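You operate a simulated robot arm through the tools that you are given. There is no shell and no other tool. Be economical: measure what you need, move in short steps, check, and stop when the job is done.

You run a simulated robot arm. Do the job below in one go: nothing can be reset, and whatever is moved stays where it is left.

## Task
Clear the hand press and swap its die for the 22 mm die.
Fine: turn the plate to Load, finished grey button in the tray marked Pressed, old die on the die holder, plate back to Press; leave the lever.

It is judged by the outcome, as a careful person would: the job done as asked, and still so three seconds after it is handed in. It fails if anything else is knocked over, pushed out of place, dropped, spilled or broken.

## Robot
A 6-joint arm with a two-finger parallel gripper, fixed in place. Base frame: the origin is at the foot of the arm, x ahead of it, y to its left, z up; the work surface is at about z = 80. Lengths are in cm, angles in degrees, forces in N, time in s.
With the tool pointing down near the work surface it reaches from about 24 to 64 cm from the base axis. Its first joint turns from -66.0 to 66.0 degrees. Payload 2.7 kg.
The tool frame sits at the grasp point between the pads (the TCP): z along the fingers, y along the line on which they close. The tips reach 2.3 cm beyond it. The gripper opens to 9.4 cm. The fingers are 3.8 cm wide and 1 cm thick; the gripper's body (5.4 by 9.6 cm) begins 3.9 cm behind the TCP.
Orientation is that of the tool frame in the base frame, as [roll, pitch, yaw] about the fixed x, y, z axes, in that order (R = Rz(yaw) Ry(pitch) Rx(roll)). With the fingers straight down and closing along the base's y, the tool's x points along the base's -x, its y along +y and its z along -z.

## Interface
- The arm moves only by the tool servo_tool. Its argument "series" is a list of rows, each an object (a shift or turn left out is 0, a gripper value left out holds the last) with "gripper": the opening in per cent of the stroke, from 0 (shut) to 100 (fully open); "travel": the shift along the base's x, y, z in cm, a list of three; "turn": the turn, a rotation vector about the base's x, y, z in degrees, a list of three. In form: [{"gripper": gripper, "travel": [dx, dy, dz], "turn": [wx, wy, wz]}, ...]. A call has 1 to 20 rows; each row is the pose to reach, as a shift and turn from the pose commanded when the call began. A row lasts 0.2 s, in which the tool goes at most 5 cm and 8.6 degrees; a call with a longer step from one row to the next is refused whole, and so is a gripper value outside its range. Where a pose cannot be reached the arm comes as near as it can. A force on the tool above 40 N (or 10 N above the force at the start of the call, whichever is more), or a blocked arm, ends the call early, and 0.2 s more pass. Each finger travels about 4.5 cm/s and halts on what it meets, pressing with about 29 N; the grip force reading is that of the motor and also rises with nothing between the fingers. The clock runs only during rows and for 0.2 s after the last one: add rows that repeat a pose to give the fingers time. It gives the time, the measured TCP pose, the force on the tool (base axes), the opening and the grip force at its end, in the units of the frame above (readings bear some noise), with the torque about the TCP (base axes, N m) and any sound that the robot's microphone picked up.
- Cameras (640 x 400 px; columns grow to the right, rows downward): "scene" is fixed at [9.11, -45.4, 139.75]; the picture's right is [0.55, -0.83, 0.00], its down [-0.54, -0.36, -0.76] and it looks along [0.63, 0.42, -0.65] (base axes); focal length 332 px, centre (320, 200). "wrist" rides on the gripper at [8.6, 1.6, -7.5] in the tool frame; the picture's right is [-0.18, 0.98, 0.00], its down [-0.58, -0.11, -0.81] and it looks along [-0.79, -0.15, 0.59] (tool axes); focal length 243 px, centre (320, 200). There is no depth. A picture from a camera that has moved, and an enlarged one, comes with that camera's place and axes in the base frame and with its lens.
- camera(camera): a new picture of that camera. It takes no simulated time.
- enlarge(camera, box): a new picture of the part [left, top, right, bottom] of that camera's present view, enlarged. It takes no simulated time.
- finish_job(): hands the job in; it is judged then, once.

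Work in short steps. Places have to be worked out from the pictures, the camera data and where the tool is seen: move nearer, look again, correct. Check each grasp and each placing, and mend what went wrong. You have 120 turns and 76 pictures in all, those below and enlarged ones among them. Open the gripper and draw the arm clear of the work before you hand the job in, unless the task says otherwise; then end with one line.

The tools are called as a command line: name --argument value ..., lists and objects as JSON in quotes. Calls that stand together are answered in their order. servo_tool: Moves the arm, as the interface text tells. Its arguments: {"type":"object","properties":{"series":{"type":"array"}},"required":["series"]} The other tools are called the same way: camera (camera) takes a picture; enlarge (camera, box) takes an enlarged picture of a part of a camera's view; finish_job () hands the job in.

At the start:

```text
clock: 0.0
ee_pos: [33.14, -11.1, 115.91]
orientation: [-180.0, 0.0, -180.0]
contact_force: [0.5, -0.7, 0.7]
torque: [0.02, 0.03, 0.02]
finger_gap: 9.41
gripper_force: 0.1
```

scene: 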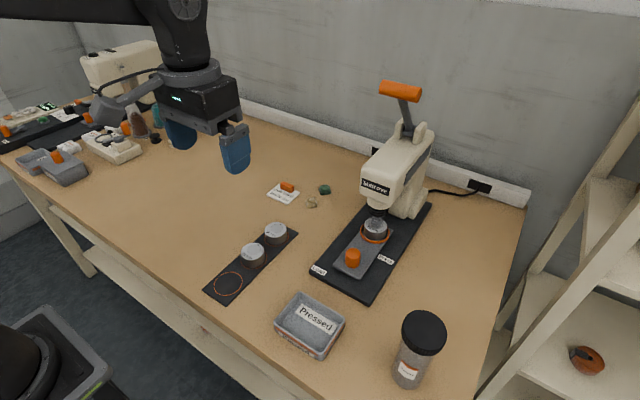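
wrist: 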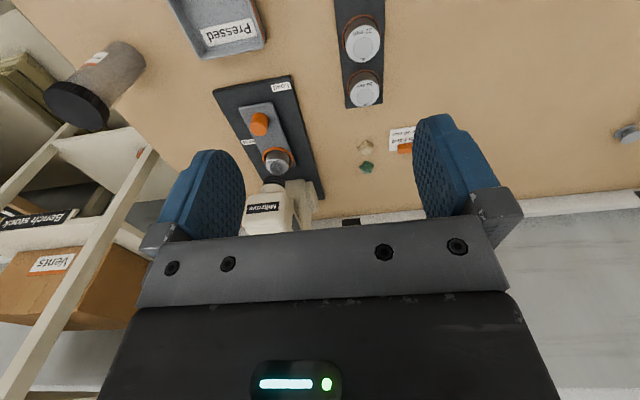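

I begin with close looks at the press, die holder and tray.

enlarge --camera "scene" --box '[300, 170, 440, 300]'

enlarge --camera "scene" --box '[190, 170, 350, 310]'

enlarge --camera "wrist" --box '[160, 0, 440, 220]'

```text
3.08 times, centred on (370, 235) of scene
camera zoom: at [9.11, -45.4, 139.75], right [0.55, -0.83, 0.0], down [-0.54, -0.36, -0.76], along [0.63, 0.42, -0.65], focal length 1022 px, centre (166, 92)
```

zoom: 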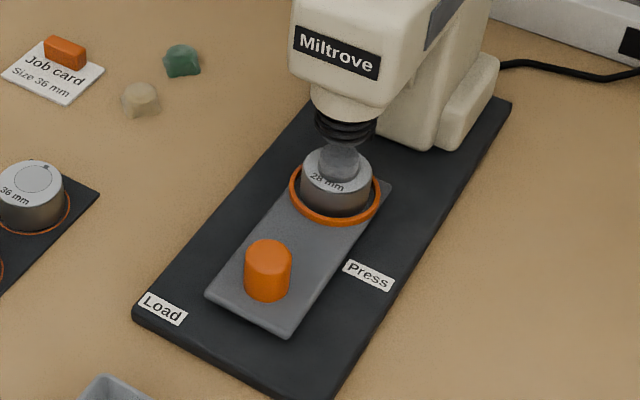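

```text
2.86 times, centred on (270, 240) of scene
camera zoom: at [9.11, -45.4, 139.75], right [0.55, -0.83, 0.0], down [-0.54, -0.36, -0.76], along [0.63, 0.42, -0.65], focal length 949 px, centre (463, 86)
```

zoom: 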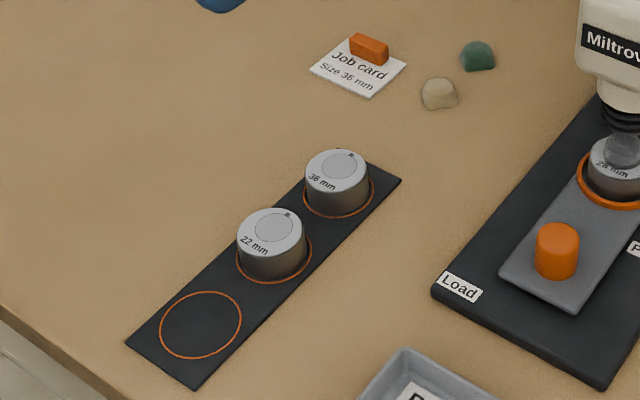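

```text
1.82 times, centred on (300, 110) of wrist
camera zoom: at [24.53, -9.47, 123.49], right [0.18, 0.98, 0.0], down [0.58, -0.11, 0.81], along [0.79, -0.15, -0.59], focal length 441 px, centre (356, 364)
```

zoom: 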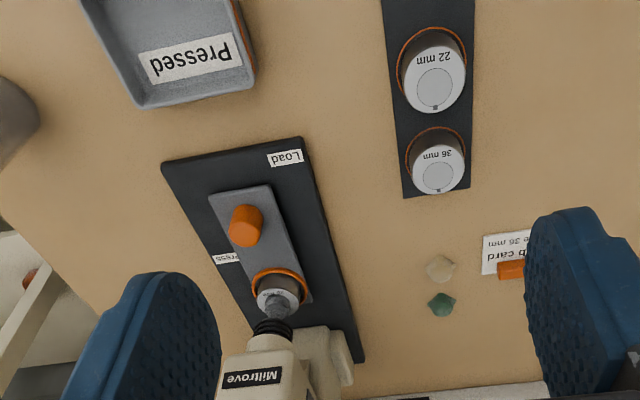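

The press currently has the 28 mm die and a grey button; the plate carries an orange knob (about 50,-26) and the die (about 61,-26). I'll tilt the wrist and look down on the plate.

servo_tool --series '[{"travel": [1.8, -2.6, -2], "turn": [0, 6, 0]}, {"travel": [3.6, -5.2, -4], "turn": [0, 12, 0]}, {"travel": [5.4, -7.8, -6], "turn": [0, 18, 0]}, {"travel": [7.2, -10.4, -8], "turn": [0, 24, 0]}, {"travel": [8.9, -13, -10], "turn": [0, 30, 0]}, {"travel": [8.9, -13, -10], "turn": [0, 30, 0]}]'

camera --camera "wrist"

```text
clock: 1.4
ee_pos: [41.95, -23.98, 105.97]
orientation: [179.9, -30.0, -180.0]
contact_force: [0.6, 0.3, -0.1]
torque: [0.0, 0.01, 0.0]
finger_gap: 9.41
gripper_force: 0.1
```

```text
70 pictures are left
camera wrist: at [38.15, -22.56, 116.9], right [0.16, 0.98, -0.09], down [0.91, -0.11, 0.41], along [0.39, -0.15, -0.91], focal length 243 px, centre (320, 200)
```

wrist: 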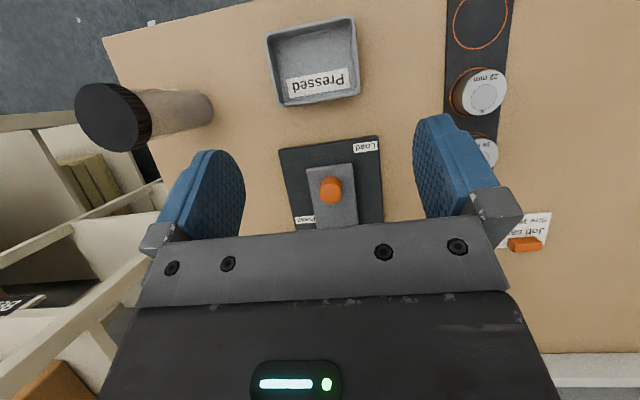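

Good steep view; enlarging the plate area and the tray/holder area to take coordinates.

enlarge --camera "wrist" --box '[260, 130, 404, 220]'

enlarge --camera "wrist" --box '[250, 0, 530, 175]'

enlarge --camera "scene" --box '[310, 120, 440, 240]'

```text
4.44 times, centred on (332, 175) of wrist
camera zoom: at [38.15, -22.56, 116.9], right [0.16, 0.98, -0.09], down [0.91, -0.11, 0.41], along [0.39, -0.15, -0.91], focal length 1078 px, centre (267, 311)
```

zoom: 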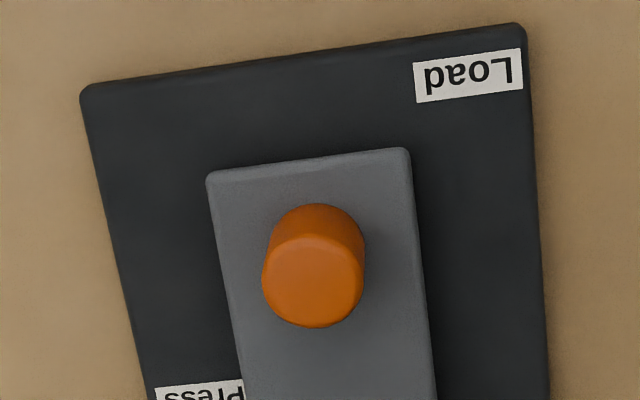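

```text
2.29 times, centred on (390, 88) of wrist
camera zoom: at [38.15, -22.56, 116.9], right [0.16, 0.98, -0.09], down [0.91, -0.11, 0.41], along [0.39, -0.15, -0.91], focal length 555 px, centre (160, 457)
```

zoom: 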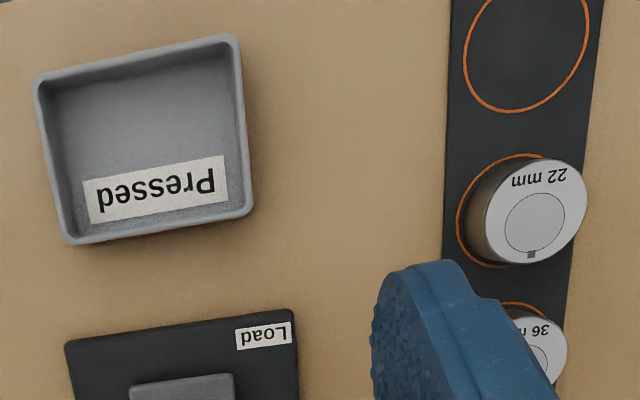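

```text
3.33 times, centred on (375, 180) of scene
camera zoom: at [9.12, -45.4, 139.75], right [0.55, -0.83, 0.0], down [-0.54, -0.36, -0.76], along [0.63, 0.42, -0.65], focal length 1107 px, centre (137, 267)
```

zoom: 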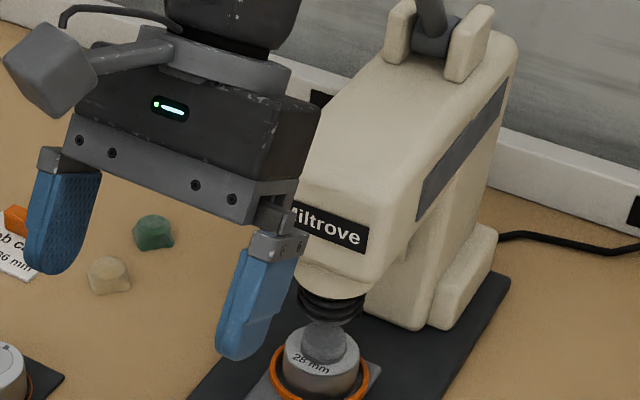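

The knob is at about (50.1,-26.1), top at z≈87, and the plate seems to pivot near (55.4,-26.1). I'll straighten the tool and hover over the knob.

servo_tool --series '[{"travel": [1, -0.5, 0], "turn": [0, -7.5, 0]}, {"travel": [3, -1, 0], "turn": [0, -15, 0]}, {"travel": [5, -1.5, -2], "turn": [0, -22.5, 0]}, {"travel": [7, -2.1, -5], "turn": [0, -30, 0]}, {"travel": [8.1, -2.1, -9], "turn": [0, -30, 0]}, {"travel": [8.1, -2.1, -13], "turn": [0, -30, 0]}, {"travel": [8.1, -2.1, -13], "turn": [0, -30, 0]}]'

camera --camera "wrist"

enlarge --camera "scene" --box '[260, 80, 450, 280]'

```text
clock: 3.0
ee_pos: [50.16, -26.18, 93.15]
orientation: [-179.9, 0.0, -180.0]
contact_force: [0.5, -0.2, -0.2]
torque: [0.04, -0.04, -0.01]
finger_gap: 9.38
gripper_force: 0.0
```

```text
66 pictures are left
camera wrist: at [41.55, -24.75, 100.71], right [0.18, 0.98, 0.0], down [0.58, -0.11, 0.81], along [0.79, -0.15, -0.59], focal length 243 px, centre (320, 200)
```

wrist: 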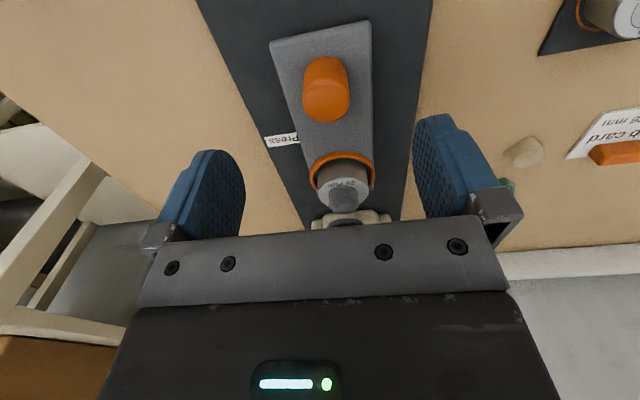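

```text
2.00 times, centred on (355, 180) of scene
camera zoom: at [9.11, -45.4, 139.75], right [0.55, -0.83, 0.0], down [-0.54, -0.36, -0.76], along [0.63, 0.42, -0.65], focal length 664 px, centre (250, 240)
```

zoom: 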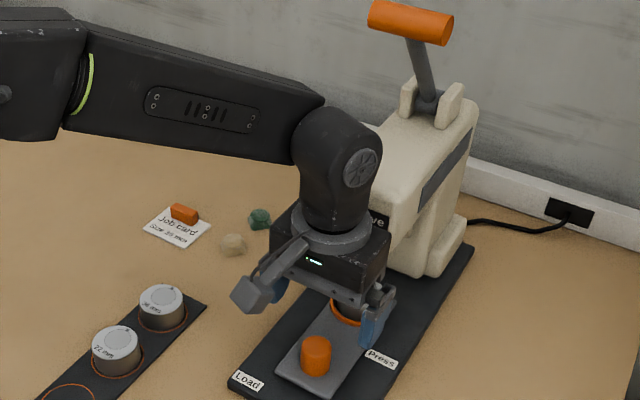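

Aligned over the knob and clear of the press head. Descending and gripping the knob.

servo_tool --series '[{"travel": [0, 0, -2.5]}, {"travel": [0, 0.1, -5]}, {"travel": [0, 0.1, -7.2]}, {"travel": [0, 0.1, -7.2], "gripper": 25}, {"travel": [0, 0.1, -7.2], "gripper": 25}, {"travel": [0, 0.1, -7.2], "gripper": 25}, {"travel": [0, 0.1, -7.2], "gripper": 25}, {"travel": [0, 0.1, -7.2], "gripper": 25}]'

camera --camera "wrist"

```text
clock: 4.8
ee_pos: [50.17, -25.91, 85.74]
orientation: [179.9, -0.1, -179.8]
contact_force: [-0.4, 12.4, 3.1]
torque: [0.22, 0.31, 0.05]
finger_gap: 3.12
gripper_force: 45.6
```

```text
64 pictures are left
camera wrist: at [41.47, -24.43, 93.35], right [0.18, 0.98, 0.0], down [0.58, -0.11, 0.81], along [0.79, -0.15, -0.59], focal length 243 px, centre (320, 200)
```

wrist: 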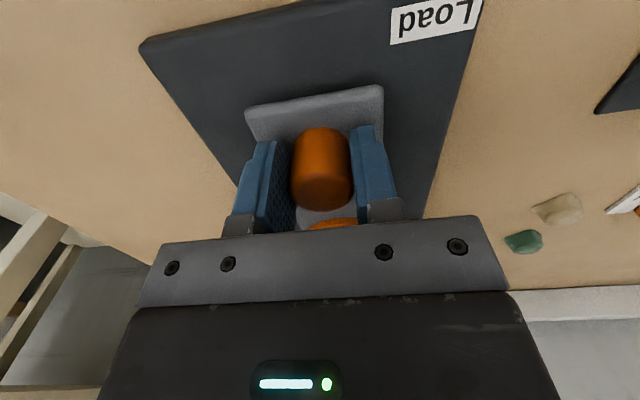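

Knob is gripped (gap 3.12). I try turning the plate a little, counter-clockwise about the presumed pivot.

servo_tool --series '[{"travel": [0.01, -0.37, 0], "turn": [0, 0, 4]}, {"travel": [0.05, -0.74, 0], "turn": [0, 0, 8]}, {"travel": [0.12, -1.1, 0], "turn": [0, 0, 12]}, {"travel": [0.12, -1.1, 0], "turn": [0, 0, 12]}]'

camera --camera "wrist"

enlarge --camera "scene" --box '[290, 190, 450, 300]'

```text
clock: 5.3
ee_pos: [50.11, -26.06, 85.59]
orientation: [179.5, -0.4, -175.3]
contact_force: [-7.7, 7.0, 4.5]
torque: [-0.52, -0.27, 0.02]
finger_gap: 3.16
gripper_force: 45.0
stopped in row 2: the force on the tool passed its limit at 44 N (the readings are from after the stop); the commanded pose is now the measured one
```

```text
63 pictures are left
camera wrist: at [41.44, -25.24, 93.4], right [0.1, 0.99, 0.01], down [0.59, -0.07, 0.8], along [0.8, -0.08, -0.6], focal length 243 px, centre (320, 200)
```

wrist: 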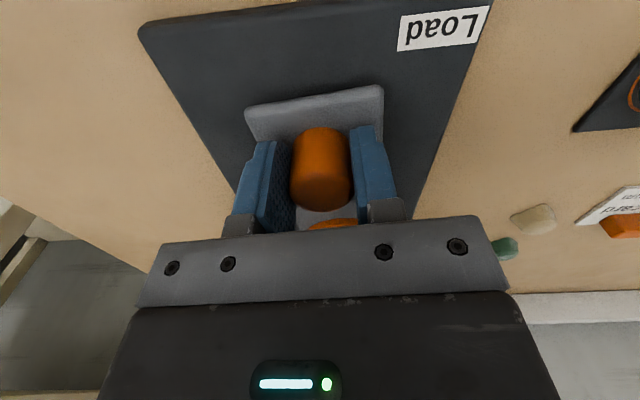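

```text
3.64 times, centred on (370, 245) of scene
camera zoom: at [9.09, -45.38, 139.76], right [0.55, -0.83, 0.0], down [-0.54, -0.36, -0.76], along [0.63, 0.42, -0.65], focal length 1208 px, centre (138, 36)
```

zoom: 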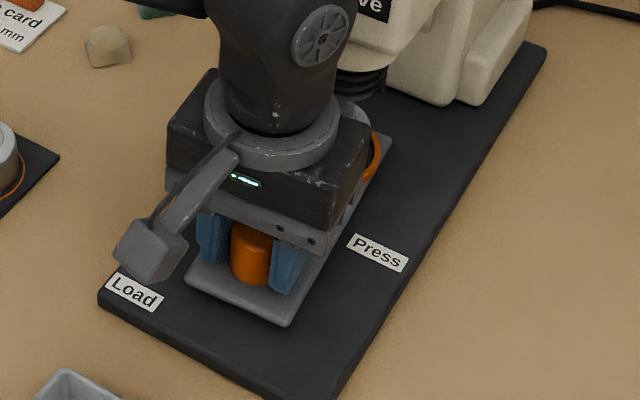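

The plate turned with the knob almost in place, so the knob is itself the pivot. I keep twisting in place.

servo_tool --series '[{"turn": [0, 0, 3]}, {"turn": [0, 0, 7]}, {"turn": [0, 0, 11]}, {"turn": [0, 0, 15]}, {"turn": [0, 0, 19]}, {"turn": [0, 0, 23]}, {"turn": [0, 0, 27]}, {"turn": [0, 0, 31]}, {"turn": [0, 0, 35]}, {"turn": [0, 0, 35]}]'

camera --camera "scene"

```text
clock: 7.5
ee_pos: [50.09, -26.22, 85.78]
orientation: [179.7, -0.2, -140.2]
contact_force: [6.9, -10.0, -2.1]
torque: [-0.4, -0.26, -0.03]
finger_gap: 3.14
gripper_force: 44.7
```

```text
61 pictures are left
```

scene: 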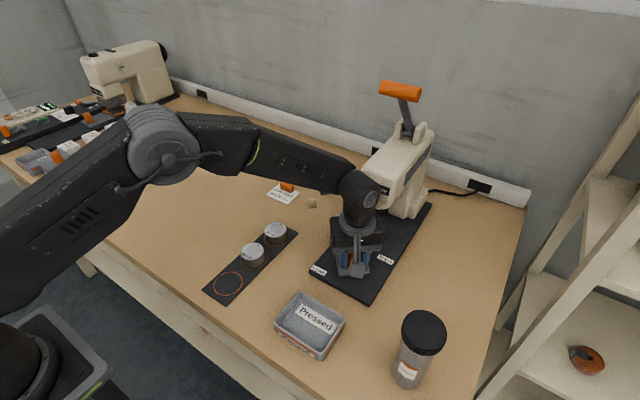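

Yawed 40°. Checking whether the plate followed.

enlarge --camera "scene" --box '[300, 170, 430, 300]'

camera --camera "wrist"

```text
3.08 times, centred on (365, 235) of scene
camera zoom: at [9.13, -45.42, 139.74], right [0.55, -0.83, 0.0], down [-0.54, -0.36, -0.76], along [0.63, 0.42, -0.65], focal length 1022 px, centre (182, 92)
```

zoom: 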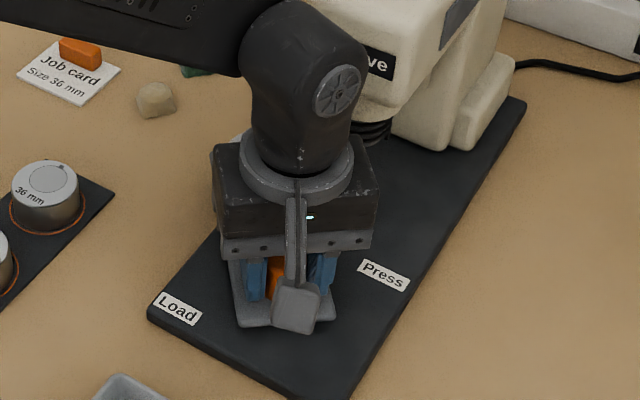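

```text
59 pictures are left
camera wrist: at [42.59, -30.58, 93.37], right [-0.49, 0.87, 0.0], down [0.52, 0.29, 0.8], along [0.7, 0.39, -0.6], focal length 243 px, centre (320, 200)
```

wrist: 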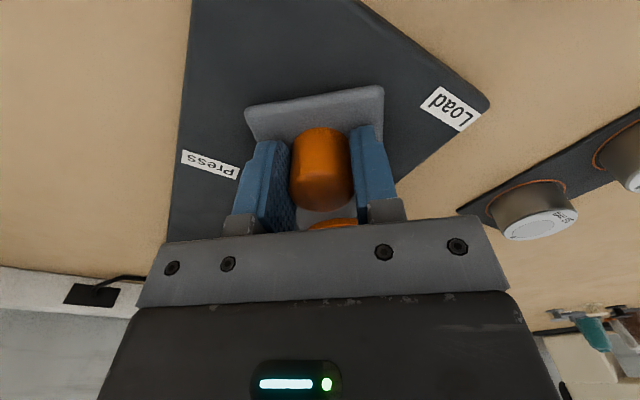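

The plate follows rigidly. Continuing the turn another 40°.

servo_tool --series '[{"turn": [0, 0, 4]}, {"turn": [0, 0, 8]}, {"turn": [0, 0, 12]}, {"turn": [0, 0, 16]}, {"turn": [0, 0, 20]}, {"turn": [0, 0, 24]}, {"turn": [0, 0, 28]}, {"turn": [0, 0, 32]}, {"turn": [0, 0, 36]}, {"turn": [0, 0, 40]}, {"turn": [0, 0, 40]}]'

camera --camera "wrist"

enlarge --camera "scene" --box '[260, 150, 450, 300]'

```text
clock: 9.2
ee_pos: [50.34, -26.36, 85.71]
orientation: [-179.7, -0.4, -111.3]
contact_force: [4.9, -5.5, -6.5]
torque: [0.0, -0.15, 0.0]
finger_gap: 3.14
gripper_force: 44.8
stopped in row 8: the force on the tool passed its limit at 41 N (the readings are from after the stop); the commanded pose is now the measured one
```

```text
58 pictures are left
camera wrist: at [45.72, -33.79, 93.37], right [-0.85, 0.53, -0.01], down [0.31, 0.51, 0.8], along [0.43, 0.68, -0.6], focal length 243 px, centre (320, 200)
```

wrist: 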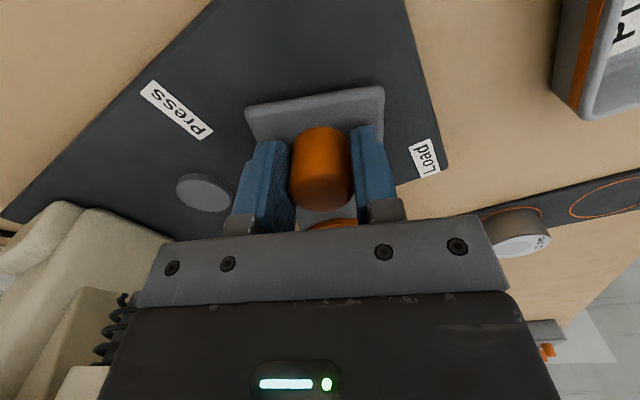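

```text
2.67 times, centred on (355, 225) of scene
camera zoom: at [9.14, -45.41, 139.74], right [0.55, -0.83, 0.0], down [-0.54, -0.36, -0.76], along [0.63, 0.42, -0.65], focal length 886 px, centre (227, 133)
```

zoom: 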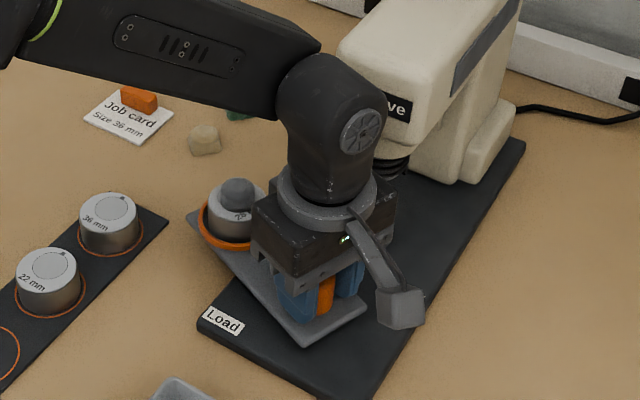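

The plate has reached about 69°; side-load from a slightly off-centre grip stopped it. I release to relax the load and look.

servo_tool --series '[{"gripper": 45}, {"gripper": 45}, {"gripper": 45}]'

camera --camera "wrist"

```text
clock: 10.0
ee_pos: [50.29, -26.28, 85.79]
orientation: [-179.8, -0.5, -111.2]
contact_force: [-0.5, 0.5, -0.5]
torque: [0.0, 0.01, 0.03]
finger_gap: 4.22
gripper_force: 0.0
```

```text
56 pictures are left
camera wrist: at [45.69, -33.75, 93.42], right [-0.85, 0.53, 0.0], down [0.31, 0.51, 0.8], along [0.43, 0.68, -0.6], focal length 243 px, centre (320, 200)
```

wrist: 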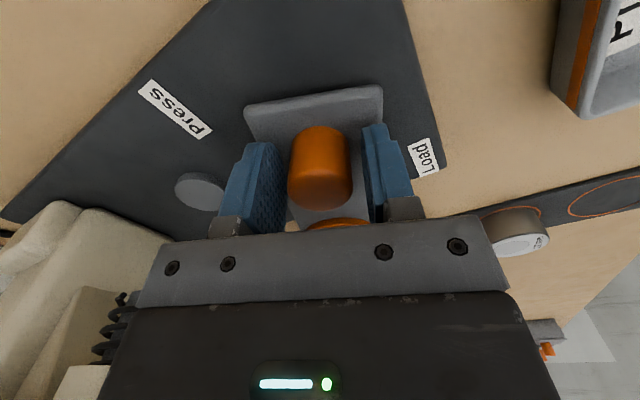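

Regripping to read the residual side force, which tells the centring error.

servo_tool --series '[{"gripper": 25}, {"gripper": 25}, {"gripper": 25}, {"gripper": 25}]'

```text
clock: 11.0
ee_pos: [50.48, -26.25, 85.66]
orientation: [-179.8, -0.3, -111.2]
contact_force: [8.4, -4.2, -5.2]
torque: [-0.04, -0.09, -0.02]
finger_gap: 3.15
gripper_force: 44.5
```

Knob lies ~0.2 cm further +x; I shift to relieve the load, then rotate in small steps.

servo_tool --series '[{"travel": [0.25, -0.1, 0]}, {"travel": [0.25, -0.1, 0], "turn": [0, 0, 3]}, {"travel": [0.25, -0.1, 0], "turn": [0, 0, 6]}, {"travel": [0.25, -0.1, 0], "turn": [0, 0, 9]}, {"travel": [0.25, -0.1, 0], "turn": [0, 0, 9]}]'

```text
clock: 12.2
ee_pos: [50.37, -26.3, 85.76]
orientation: [179.8, -0.4, -102.2]
contact_force: [-19.1, 8.5, 10.4]
torque: [-0.27, 0.36, 0.07]
finger_gap: 3.16
gripper_force: 44.9
```

Turning well (78°), but the shift overshot; I take it back while turning on to about 90°.

servo_tool --series '[{"travel": [-0.2, 0.1, 0]}, {"travel": [-0.25, 0.12, 0], "turn": [0, 0, 3]}, {"travel": [-0.25, 0.12, 0], "turn": [0, 0, 6]}, {"travel": [-0.25, 0.12, 0], "turn": [0, 0, 9]}, {"travel": [-0.25, 0.12, 0], "turn": [0, 0, 12]}, {"travel": [-0.25, 0.12, 0], "turn": [0, 0, 12]}]'

enlarge --camera "scene" --box '[260, 150, 450, 300]'

camera --camera "wrist"

```text
clock: 13.6
ee_pos: [50.52, -26.42, 85.59]
orientation: [-179.7, -0.5, -90.0]
contact_force: [24.7, -14.9, -11.4]
torque: [0.14, 0.72, -0.03]
finger_gap: 3.16
gripper_force: 45.1
```

```text
2.67 times, centred on (355, 225) of scene
camera zoom: at [9.2, -45.44, 139.73], right [0.55, -0.83, 0.0], down [-0.54, -0.36, -0.76], along [0.63, 0.42, -0.65], focal length 886 px, centre (227, 133)
```

zoom: 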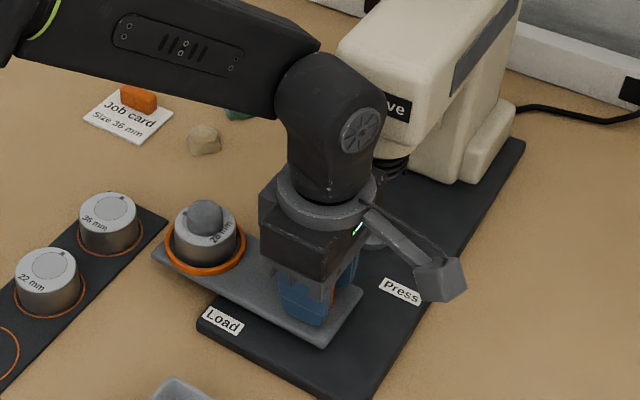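

```text
54 pictures are left
camera wrist: at [48.82, -34.94, 93.43], right [-0.98, 0.19, -0.01], down [0.1, 0.59, 0.8], along [0.15, 0.79, -0.6], focal length 243 px, centre (320, 200)
```

wrist: 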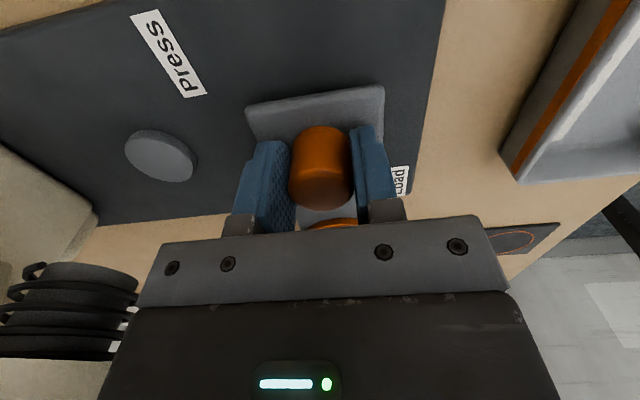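

At 90° by yaw. I release to relax the side-load and see where the plate rests.

servo_tool --series '[{"gripper": 45}, {"gripper": 45}, {"gripper": 45}]'

camera --camera "wrist"

```text
clock: 14.4
ee_pos: [50.23, -26.28, 85.75]
orientation: [-179.9, -0.5, -90.2]
contact_force: [-0.5, 0.4, -0.3]
torque: [-0.02, -0.01, 0.02]
finger_gap: 4.25
gripper_force: 0.1
```

```text
53 pictures are left
camera wrist: at [48.66, -34.86, 93.39], right [-0.98, 0.19, 0.0], down [0.11, 0.59, 0.8], along [0.15, 0.79, -0.6], focal length 243 px, centre (320, 200)
```

wrist: 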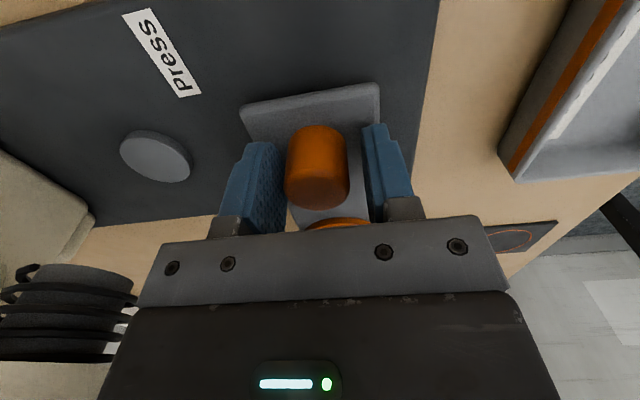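

Recentre on the knob (+0.25 x), regrip and test whether it turns further than 90°, i.e. whether a stop is present.

servo_tool --series '[{"travel": [0.25, 0, 0]}, {"travel": [0.25, 0, 0], "gripper": 25}, {"travel": [0.25, 0, 0], "gripper": 25}, {"travel": [0.25, 0, 0], "gripper": 25}, {"travel": [0.25, 0, 0], "gripper": 25}]'

servo_tool --series '[{"turn": [0, 0, 2]}, {"turn": [0, 0, 4]}, {"turn": [0, 0, 4]}]'

enlarge --camera "scene" --box '[260, 180, 400, 290]'

```text
clock: 15.6
ee_pos: [50.5, -26.25, 85.67]
orientation: [-179.9, -0.3, -90.2]
contact_force: [-5.0, 0.3, -0.3]
torque: [-0.04, 0.22, 0.05]
finger_gap: 3.16
gripper_force: 45.2
```

```text
clock: 16.4
ee_pos: [50.56, -26.36, 85.65]
orientation: [-179.9, -0.4, -86.2]
contact_force: [-11.2, 1.5, 3.7]
torque: [0.66, 0.28, -0.27]
finger_gap: 3.17
gripper_force: 44.9
```

```text
3.64 times, centred on (330, 235) of scene
camera zoom: at [9.08, -45.39, 139.75], right [0.55, -0.83, 0.0], down [-0.54, -0.36, -0.76], along [0.63, 0.42, -0.65], focal length 1208 px, centre (284, 73)
```

zoom: 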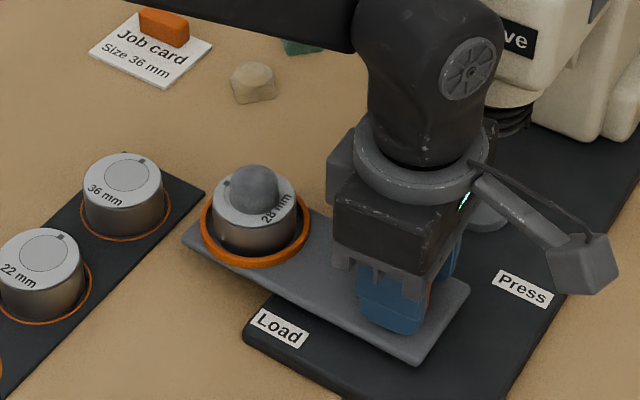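

The edges show the plate at exactly 90° with a resisting torque appearing, so it is at the Load stop. I release and rise.

servo_tool --series '[{"gripper": 60}, {"gripper": 60}, {"gripper": 60}, {"gripper": 60, "travel": [0, 0, 3]}, {"gripper": 60, "travel": [0, 0, 8]}, {"gripper": 60, "travel": [0, 0, 12]}, {"gripper": 60, "travel": [0, 0, 12]}]'

camera --camera "wrist"

enlarge --camera "scene" --box '[240, 160, 420, 360]'

```text
clock: 18.0
ee_pos: [50.37, -26.04, 97.88]
orientation: [-179.9, -0.3, -86.1]
contact_force: [0.4, 0.6, -0.1]
torque: [-0.01, -0.01, -0.01]
finger_gap: 5.63
gripper_force: 0.0
```

```text
51 pictures are left
camera wrist: at [49.31, -34.84, 105.61], right [-0.99, 0.12, 0.0], down [0.07, 0.59, 0.8], along [0.1, 0.8, -0.6], focal length 243 px, centre (320, 200)
```

wrist: 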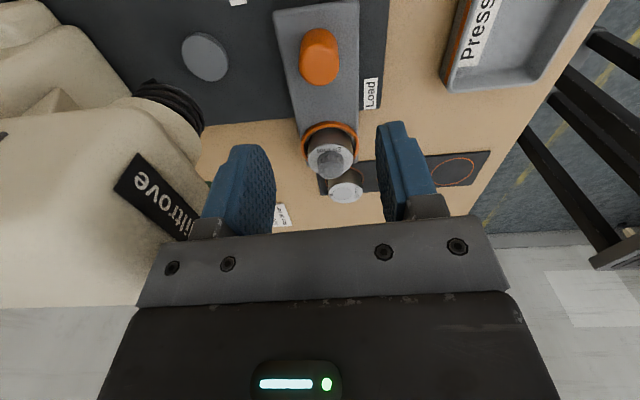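

```text
2.00 times, centred on (330, 260) of scene
camera zoom: at [9.11, -45.4, 139.75], right [0.55, -0.83, 0.0], down [-0.54, -0.36, -0.76], along [0.63, 0.42, -0.65], focal length 664 px, centre (300, 80)
```

zoom: 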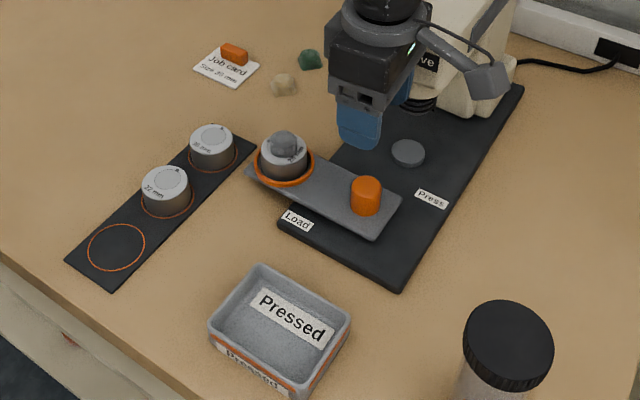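

Plate is at Load, die and button around (50.7,-15.3). I turn the wrist back to standard yaw and move over the button.

servo_tool --series '[{"travel": [-1, 1, 2], "turn": [0, 0, -8]}, {"travel": [-2, 2, 2], "turn": [0, 0, -16]}, {"travel": [-3, 3, 2], "turn": [0, 0, -24]}, {"travel": [-4, 4, 2], "turn": [0, 0, -32]}, {"travel": [-4, 5, 2], "turn": [0, 0, -40]}, {"travel": [-4, 6, 2], "turn": [0, 0, -48]}, {"travel": [-4, 7, 2], "turn": [0, 0, -56]}, {"travel": [-4, 8, 2], "turn": [0, 0, -64]}, {"travel": [-3, 9, 2], "turn": [0, 0, -72]}, {"travel": [-2, 10, 1], "turn": [0, 0, -80]}, {"travel": [-1, 10.7, 0], "turn": [0, 0, -88]}, {"travel": [0, 10.7, -1], "turn": [0, 0, -93.9]}, {"travel": [0, 10.7, -1], "turn": [0, 0, -93.9]}]'

enlarge --camera "wrist" --box '[200, 0, 520, 200]'

enlarge --camera "scene" --box '[265, 200, 345, 250]'

```text
clock: 20.8
ee_pos: [50.58, -15.53, 96.74]
orientation: [-179.8, -0.4, 179.8]
contact_force: [-0.4, -0.3, 0.0]
torque: [0.0, 0.0, -0.05]
finger_gap: 5.64
gripper_force: 0.1
```

```text
2.00 times, centred on (360, 100) of wrist
camera zoom: at [42.02, -13.84, 104.43], right [0.19, 0.98, 0.0], down [0.59, -0.11, 0.8], along [0.79, -0.15, -0.6], focal length 485 px, centre (240, 400)
```

zoom: 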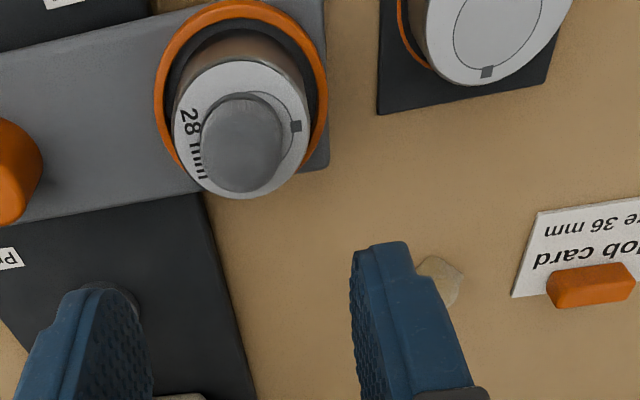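

```text
8.00 times, centred on (305, 225) of scene
camera zoom: at [9.12, -45.4, 139.75], right [0.55, -0.83, 0.0], down [-0.54, -0.36, -0.76], along [0.63, 0.42, -0.65], focal length 2657 px, centre (440, 0)
```

zoom: 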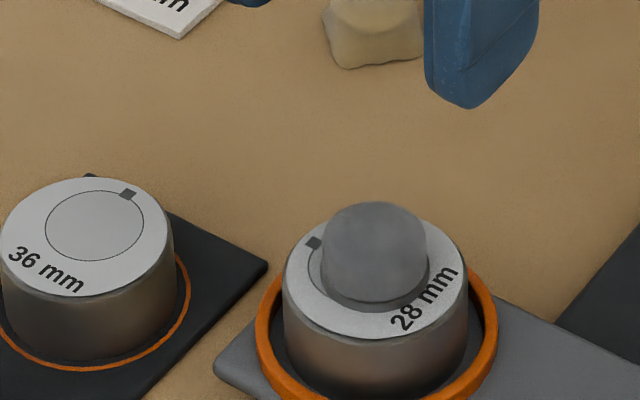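

The button (≈2.8 cm wide, ~1 cm thick) sits on the 28 mm die top (z≈86.6) near (50.2,-15.5). I descend with the tips just above the die top and view before closing.

servo_tool --series '[{"travel": [-0.3, 0, -3]}, {"travel": [-0.3, 0, -5.5]}, {"travel": [-0.3, 0, -7]}, {"travel": [-0.3, 0, -7]}]'

enlarge --camera "wrist" --box '[200, 60, 456, 220]'

enlarge --camera "scene" --box '[265, 190, 345, 250]'

```text
clock: 21.8
ee_pos: [50.31, -15.57, 89.65]
orientation: [-179.9, -0.4, 179.9]
contact_force: [0.2, 0.0, -0.2]
torque: [0.02, 0.0, 0.03]
finger_gap: 5.63
gripper_force: 0.0
```

```text
2.50 times, centred on (328, 140) of wrist
camera zoom: at [41.74, -13.87, 97.29], right [0.19, 0.98, 0.0], down [0.59, -0.11, 0.8], along [0.79, -0.15, -0.6], focal length 606 px, centre (300, 350)
```

zoom: 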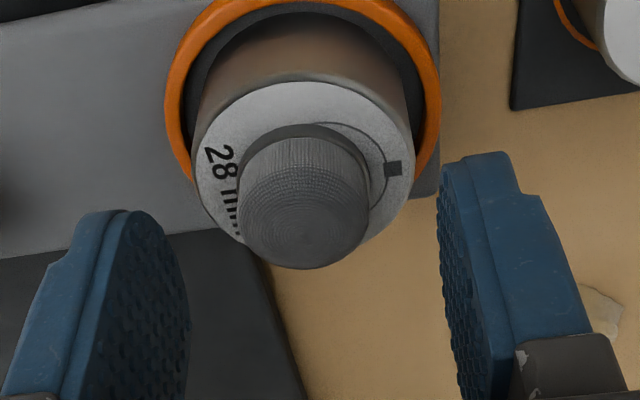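

```text
6.67 times, centred on (305, 220) of scene
camera zoom: at [9.11, -45.4, 139.75], right [0.55, -0.83, 0.0], down [-0.54, -0.36, -0.76], along [0.63, 0.42, -0.65], focal length 2214 px, centre (420, 67)
```

zoom: 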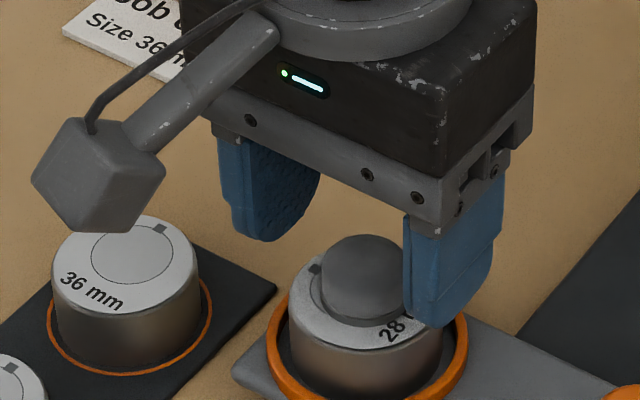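

The button is between the fingers. Lowering another 0.6 cm, then closing.

servo_tool --series '[{"travel": [-0.2, 0, -0.3]}, {"travel": [-0.2, 0, -0.6]}, {"travel": [-0.2, 0, -0.6]}]'

enlarge --camera "scene" --box '[280, 190, 340, 250]'

```text
clock: 22.6
ee_pos: [50.11, -15.55, 89.15]
orientation: [-179.8, -0.5, 179.9]
contact_force: [-0.7, 0.3, -0.5]
torque: [-0.01, 0.01, -0.01]
finger_gap: 5.64
gripper_force: 0.0
```

```text
6.67 times, centred on (310, 220) of scene
camera zoom: at [9.11, -45.4, 139.75], right [0.55, -0.83, 0.0], down [-0.54, -0.36, -0.76], along [0.63, 0.42, -0.65], focal length 2214 px, centre (387, 67)
```

zoom: 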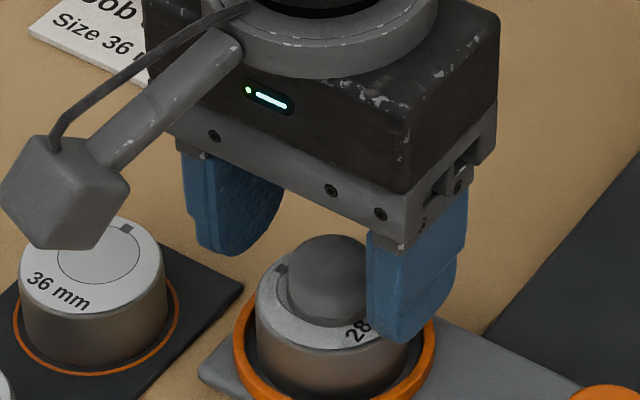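

Closing on the button.

servo_tool --series '[{"gripper": 45}, {"gripper": 35}, {"gripper": 24}, {"gripper": 24}, {"gripper": 24}, {"gripper": 24}]'

enlarge --camera "wrist" --box '[200, 60, 456, 220]'

```text
clock: 24.0
ee_pos: [50.12, -15.49, 89.14]
orientation: [-179.8, -0.5, 180.0]
contact_force: [-0.1, 0.3, -0.3]
torque: [0.02, 0.03, 0.03]
finger_gap: 2.5
gripper_force: 17.4
```

```text
2.50 times, centred on (328, 140) of wrist
camera zoom: at [41.52, -13.9, 96.83], right [0.19, 0.98, 0.0], down [0.59, -0.11, 0.8], along [0.79, -0.15, -0.6], focal length 606 px, centre (300, 350)
```

zoom: 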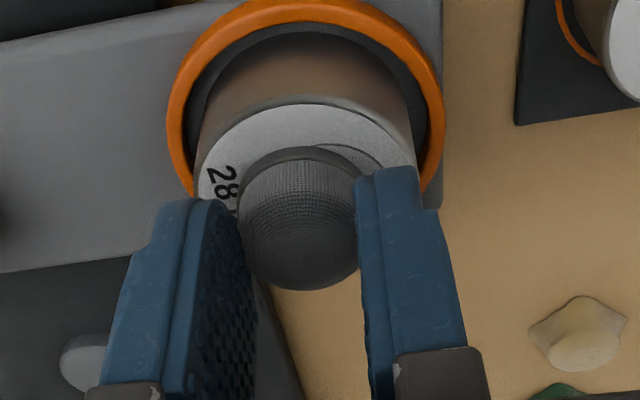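

Gap 2.5 suggests gripping the rounded upper part; I open slightly, go 0.35 lower and 0.3 toward the base, and close again.

servo_tool --series '[{"gripper": 38}, {"gripper": 38}, {"travel": [-0.3, 0, -0.2], "gripper": 38}, {"travel": [-0.3, 0, -0.35], "gripper": 38}, {"travel": [-0.3, 0, -0.35], "gripper": 22}, {"travel": [-0.3, 0, -0.35], "gripper": 22}, {"travel": [-0.3, 0, -0.35], "gripper": 22}, {"travel": [-0.3, 0, -0.35], "gripper": 22}]'

```text
clock: 25.8
ee_pos: [49.6, -15.58, 88.92]
orientation: [-179.8, -0.4, 179.9]
contact_force: [-0.4, -0.8, 0.7]
torque: [0.04, -0.05, 0.01]
finger_gap: 2.23
gripper_force: 29.1
```

enlarge --camera "wrist" --box '[200, 60, 456, 220]'

enlarge --camera "scene" --box '[280, 190, 340, 250]'

```text
2.50 times, centred on (328, 140) of wrist
camera zoom: at [41.17, -13.91, 96.51], right [0.19, 0.98, 0.0], down [0.59, -0.11, 0.8], along [0.79, -0.15, -0.6], focal length 606 px, centre (300, 350)
```

zoom: 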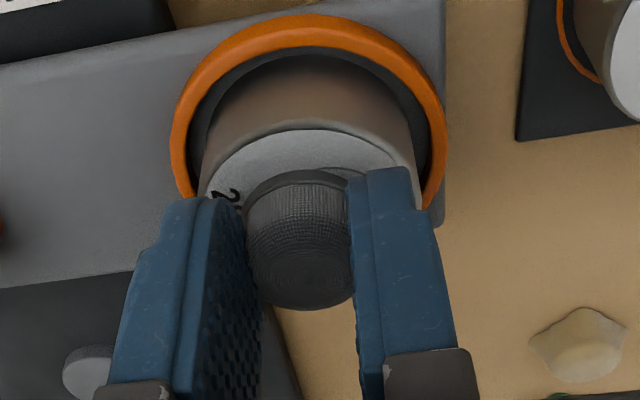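

```text
6.67 times, centred on (310, 220) of scene
camera zoom: at [9.11, -45.4, 139.75], right [0.55, -0.83, 0.0], down [-0.54, -0.36, -0.76], along [0.63, 0.42, -0.65], focal length 2214 px, centre (387, 67)
```

zoom: 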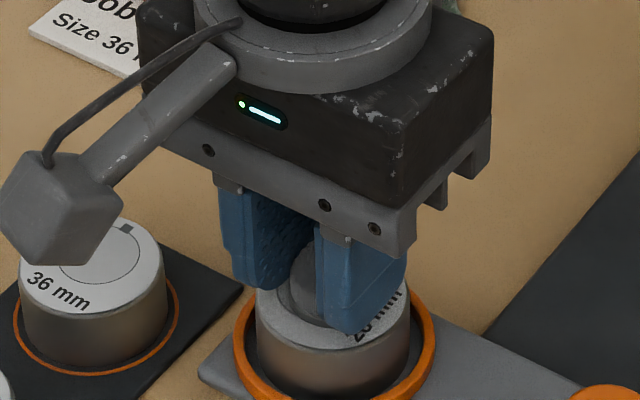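

The fingers grip the near side; the button's centre is at larger x (~50.8). Reopen, shift +1.1 in x, close.

servo_tool --series '[{"gripper": 40}, {"gripper": 40}, {"travel": [0.6, 0.05, 0], "gripper": 40}, {"travel": [1.1, 0.05, 0], "gripper": 40}, {"travel": [1.1, 0.05, 0], "gripper": 22}, {"travel": [1.1, 0.05, 0], "gripper": 22}, {"travel": [1.1, 0.05, 0], "gripper": 22}, {"travel": [1.1, 0.05, 0], "gripper": 22}]'

enlarge --camera "scene" --box '[280, 190, 340, 250]'

```text
clock: 27.6
ee_pos: [50.79, -15.52, 88.83]
orientation: [-179.8, -0.3, 179.9]
contact_force: [-0.9, 1.0, 0.0]
torque: [0.03, -0.01, 0.02]
finger_gap: 2.22
gripper_force: 29.1
```

```text
6.67 times, centred on (310, 220) of scene
camera zoom: at [9.11, -45.4, 139.75], right [0.55, -0.83, 0.0], down [-0.54, -0.36, -0.76], along [0.63, 0.42, -0.65], focal length 2214 px, centre (387, 67)
```

zoom: 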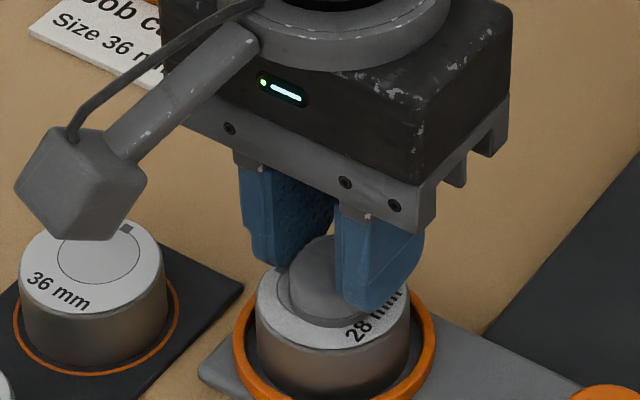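

Equal chords at x=49.6 and 50.8 mean the centre is at 50.2. I recentre there, lower slightly until just above the die, and close.

servo_tool --series '[{"gripper": 40}, {"gripper": 40}, {"travel": [-0.6, 0, 0], "gripper": 40}, {"travel": [-0.6, 0, -0.2], "gripper": 40}, {"travel": [-0.6, 0, -0.3], "gripper": 40}, {"travel": [-0.6, 0, -0.3], "gripper": 40}]'

servo_tool --series '[{"gripper": 24}, {"gripper": 24}, {"gripper": 24}, {"gripper": 24}]'

enlarge --camera "scene" --box '[280, 190, 340, 250]'

```text
clock: 29.0
ee_pos: [50.26, -15.51, 88.48]
orientation: [-179.8, -0.3, 179.9]
contact_force: [0.6, 0.6, 1.3]
torque: [0.01, 0.0, -0.01]
finger_gap: 3.73
gripper_force: 0.0
```

```text
clock: 30.0
ee_pos: [50.15, -15.47, 88.61]
orientation: [-179.8, -0.4, 179.9]
contact_force: [-0.6, 0.1, 0.5]
torque: [0.02, 0.02, -0.04]
finger_gap: 2.42
gripper_force: 28.8
```

```text
6.67 times, centred on (310, 220) of scene
camera zoom: at [9.11, -45.4, 139.75], right [0.55, -0.83, 0.0], down [-0.54, -0.36, -0.76], along [0.63, 0.42, -0.65], focal length 2214 px, centre (387, 67)
```

zoom: 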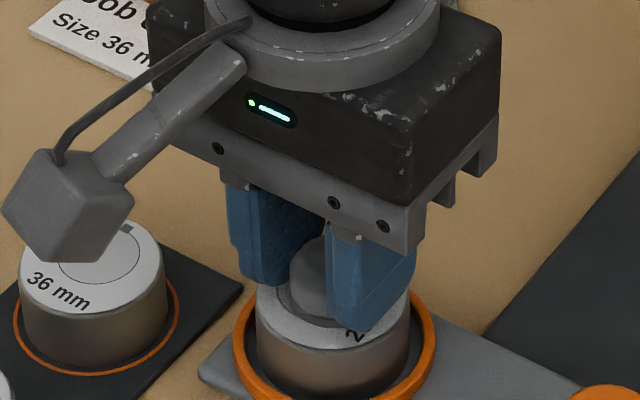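

Held (28.8 N). Test lift.

servo_tool --series '[{"travel": [0, 0, 0.5]}, {"travel": [0, 0, 1.5]}, {"travel": [0, 0, 3]}, {"travel": [0, 0, 5]}, {"travel": [0, 0, 5]}]'

enlarge --camera "scene" --box '[270, 170, 350, 250]'

```text
clock: 31.2
ee_pos: [50.23, -15.68, 93.5]
orientation: [-179.9, -0.4, 179.9]
contact_force: [-0.2, -0.6, -0.2]
torque: [0.01, -0.01, 0.04]
finger_gap: 2.53
gripper_force: 7.3
```

```text
5.00 times, centred on (310, 210) of scene
camera zoom: at [9.11, -45.4, 139.75], right [0.55, -0.83, 0.0], down [-0.54, -0.36, -0.76], along [0.63, 0.42, -0.65], focal length 1660 px, centre (370, 150)
```

zoom: 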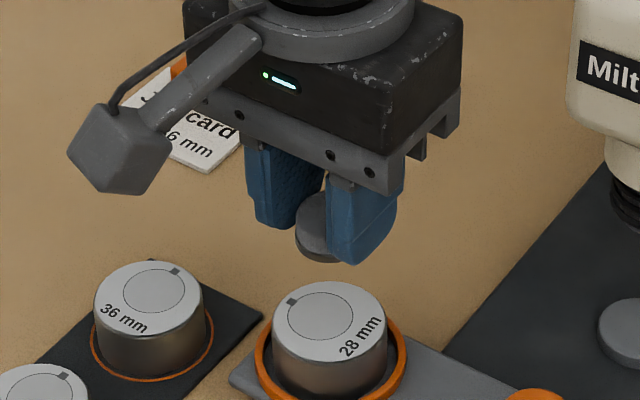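

The button is held. Carrying it slowly to above the tray (~34.6,-26.2).

servo_tool --series '[{"travel": [-1, -0.5, 0.5]}, {"travel": [-3, -2, 1]}, {"travel": [-5.2, -3.5, 1]}, {"travel": [-7.8, -5.3, 1]}, {"travel": [-10.4, -7, 1]}, {"travel": [-13, -8.8, 1]}, {"travel": [-15, -10.2, 0]}, {"travel": [-15.6, -10.6, -1.5]}, {"travel": [-15.6, -10.6, -4]}, {"travel": [-15.6, -10.6, -6]}, {"travel": [-15.6, -10.6, -6]}]'

camera --camera "wrist"

enlarge --camera "scene" --box '[250, 240, 370, 370]'

```text
clock: 33.6
ee_pos: [34.63, -26.02, 87.55]
orientation: [-179.9, -0.4, 179.9]
contact_force: [-0.4, -0.3, -0.4]
torque: [0.01, 0.02, 0.0]
finger_gap: 2.31
gripper_force: 29.1
```

```text
38 pictures are left
camera wrist: at [26.06, -24.47, 95.25], right [0.19, 0.98, 0.0], down [0.59, -0.11, 0.8], along [0.79, -0.15, -0.6], focal length 243 px, centre (320, 200)
```

wrist: 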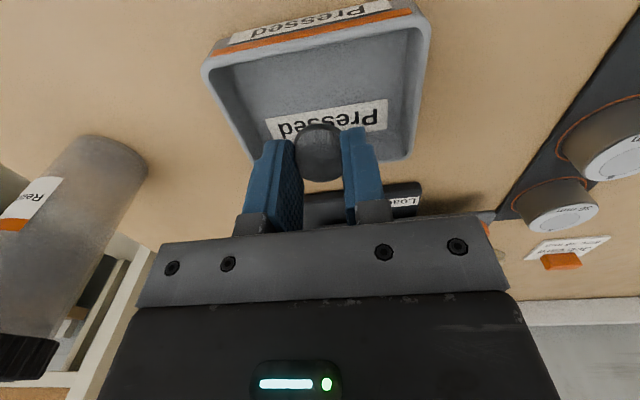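

```text
3.08 times, centred on (310, 305) of scene
camera zoom: at [9.11, -45.4, 139.75], right [0.55, -0.83, 0.0], down [-0.54, -0.36, -0.76], along [0.63, 0.42, -0.65], focal length 1022 px, centre (351, -123)
```

zoom: 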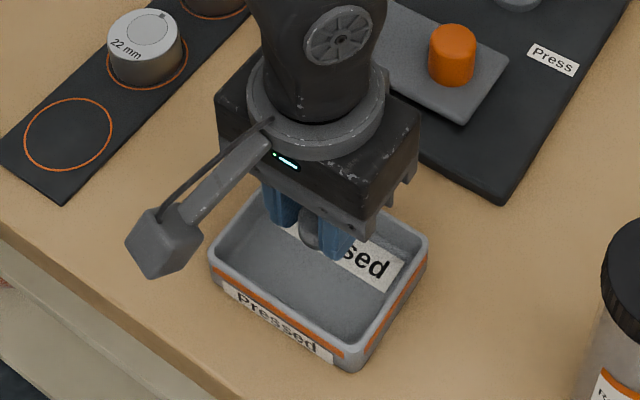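

Button hangs over the tray's centre. Lowering gently toward the floor.

servo_tool --series '[{"travel": [0, 0, -1.5]}, {"travel": [0, 0, -3]}, {"travel": [0, 0, -3.8]}, {"travel": [0, 0, -4.2]}, {"travel": [0, 0, -4.4]}, {"travel": [0, 0, -4.4]}]'

enlarge --camera "scene" --box '[270, 280, 350, 360]'

```text
clock: 35.0
ee_pos: [34.77, -26.29, 83.1]
orientation: [-179.6, -0.2, 179.9]
contact_force: [2.0, -3.3, 5.6]
torque: [-0.1, -0.06, 0.0]
finger_gap: 2.72
gripper_force: 9.3
```

```text
5.00 times, centred on (310, 320) of scene
camera zoom: at [9.11, -45.4, 139.75], right [0.55, -0.83, 0.0], down [-0.54, -0.36, -0.76], along [0.63, 0.42, -0.65], focal length 1660 px, centre (370, -400)
```

zoom: 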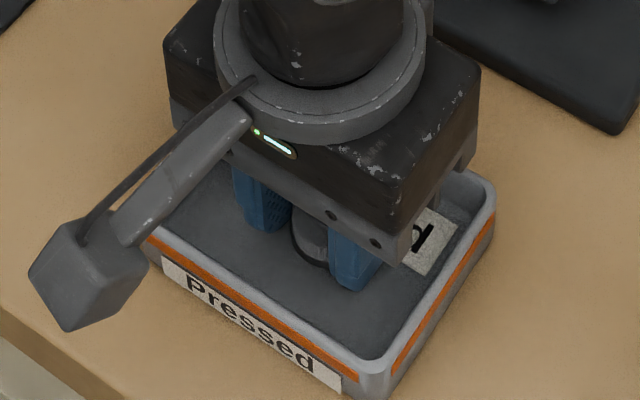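

The button touches the tray floor. Release and rise.

servo_tool --series '[{"gripper": 35}, {"gripper": 50}, {"gripper": 50}, {"gripper": 50, "travel": [0, 0, 2]}, {"gripper": 50, "travel": [0, 0, 5]}, {"gripper": 70, "travel": [0, 0, 10]}, {"gripper": 70, "travel": [0, 0, 12]}]'

camera --camera "wrist"

```text
clock: 36.6
ee_pos: [34.73, -26.22, 95.16]
orientation: [-179.9, -0.4, 179.9]
contact_force: [0.1, 0.1, 0.4]
torque: [0.01, -0.02, 0.01]
finger_gap: 6.57
gripper_force: 0.0
```

```text
35 pictures are left
camera wrist: at [26.02, -24.58, 102.85], right [0.19, 0.98, 0.0], down [0.59, -0.11, 0.8], along [0.79, -0.15, -0.6], focal length 243 px, centre (320, 200)
```

wrist: 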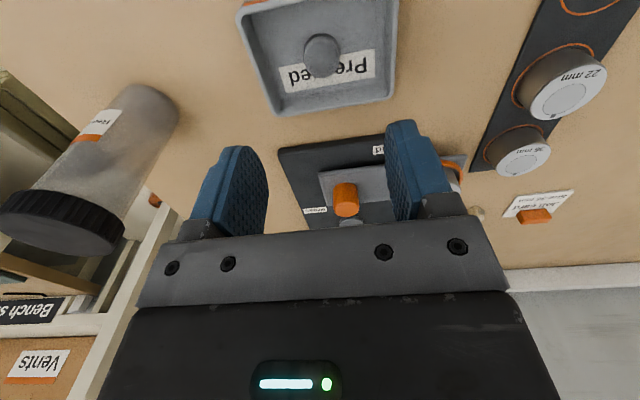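

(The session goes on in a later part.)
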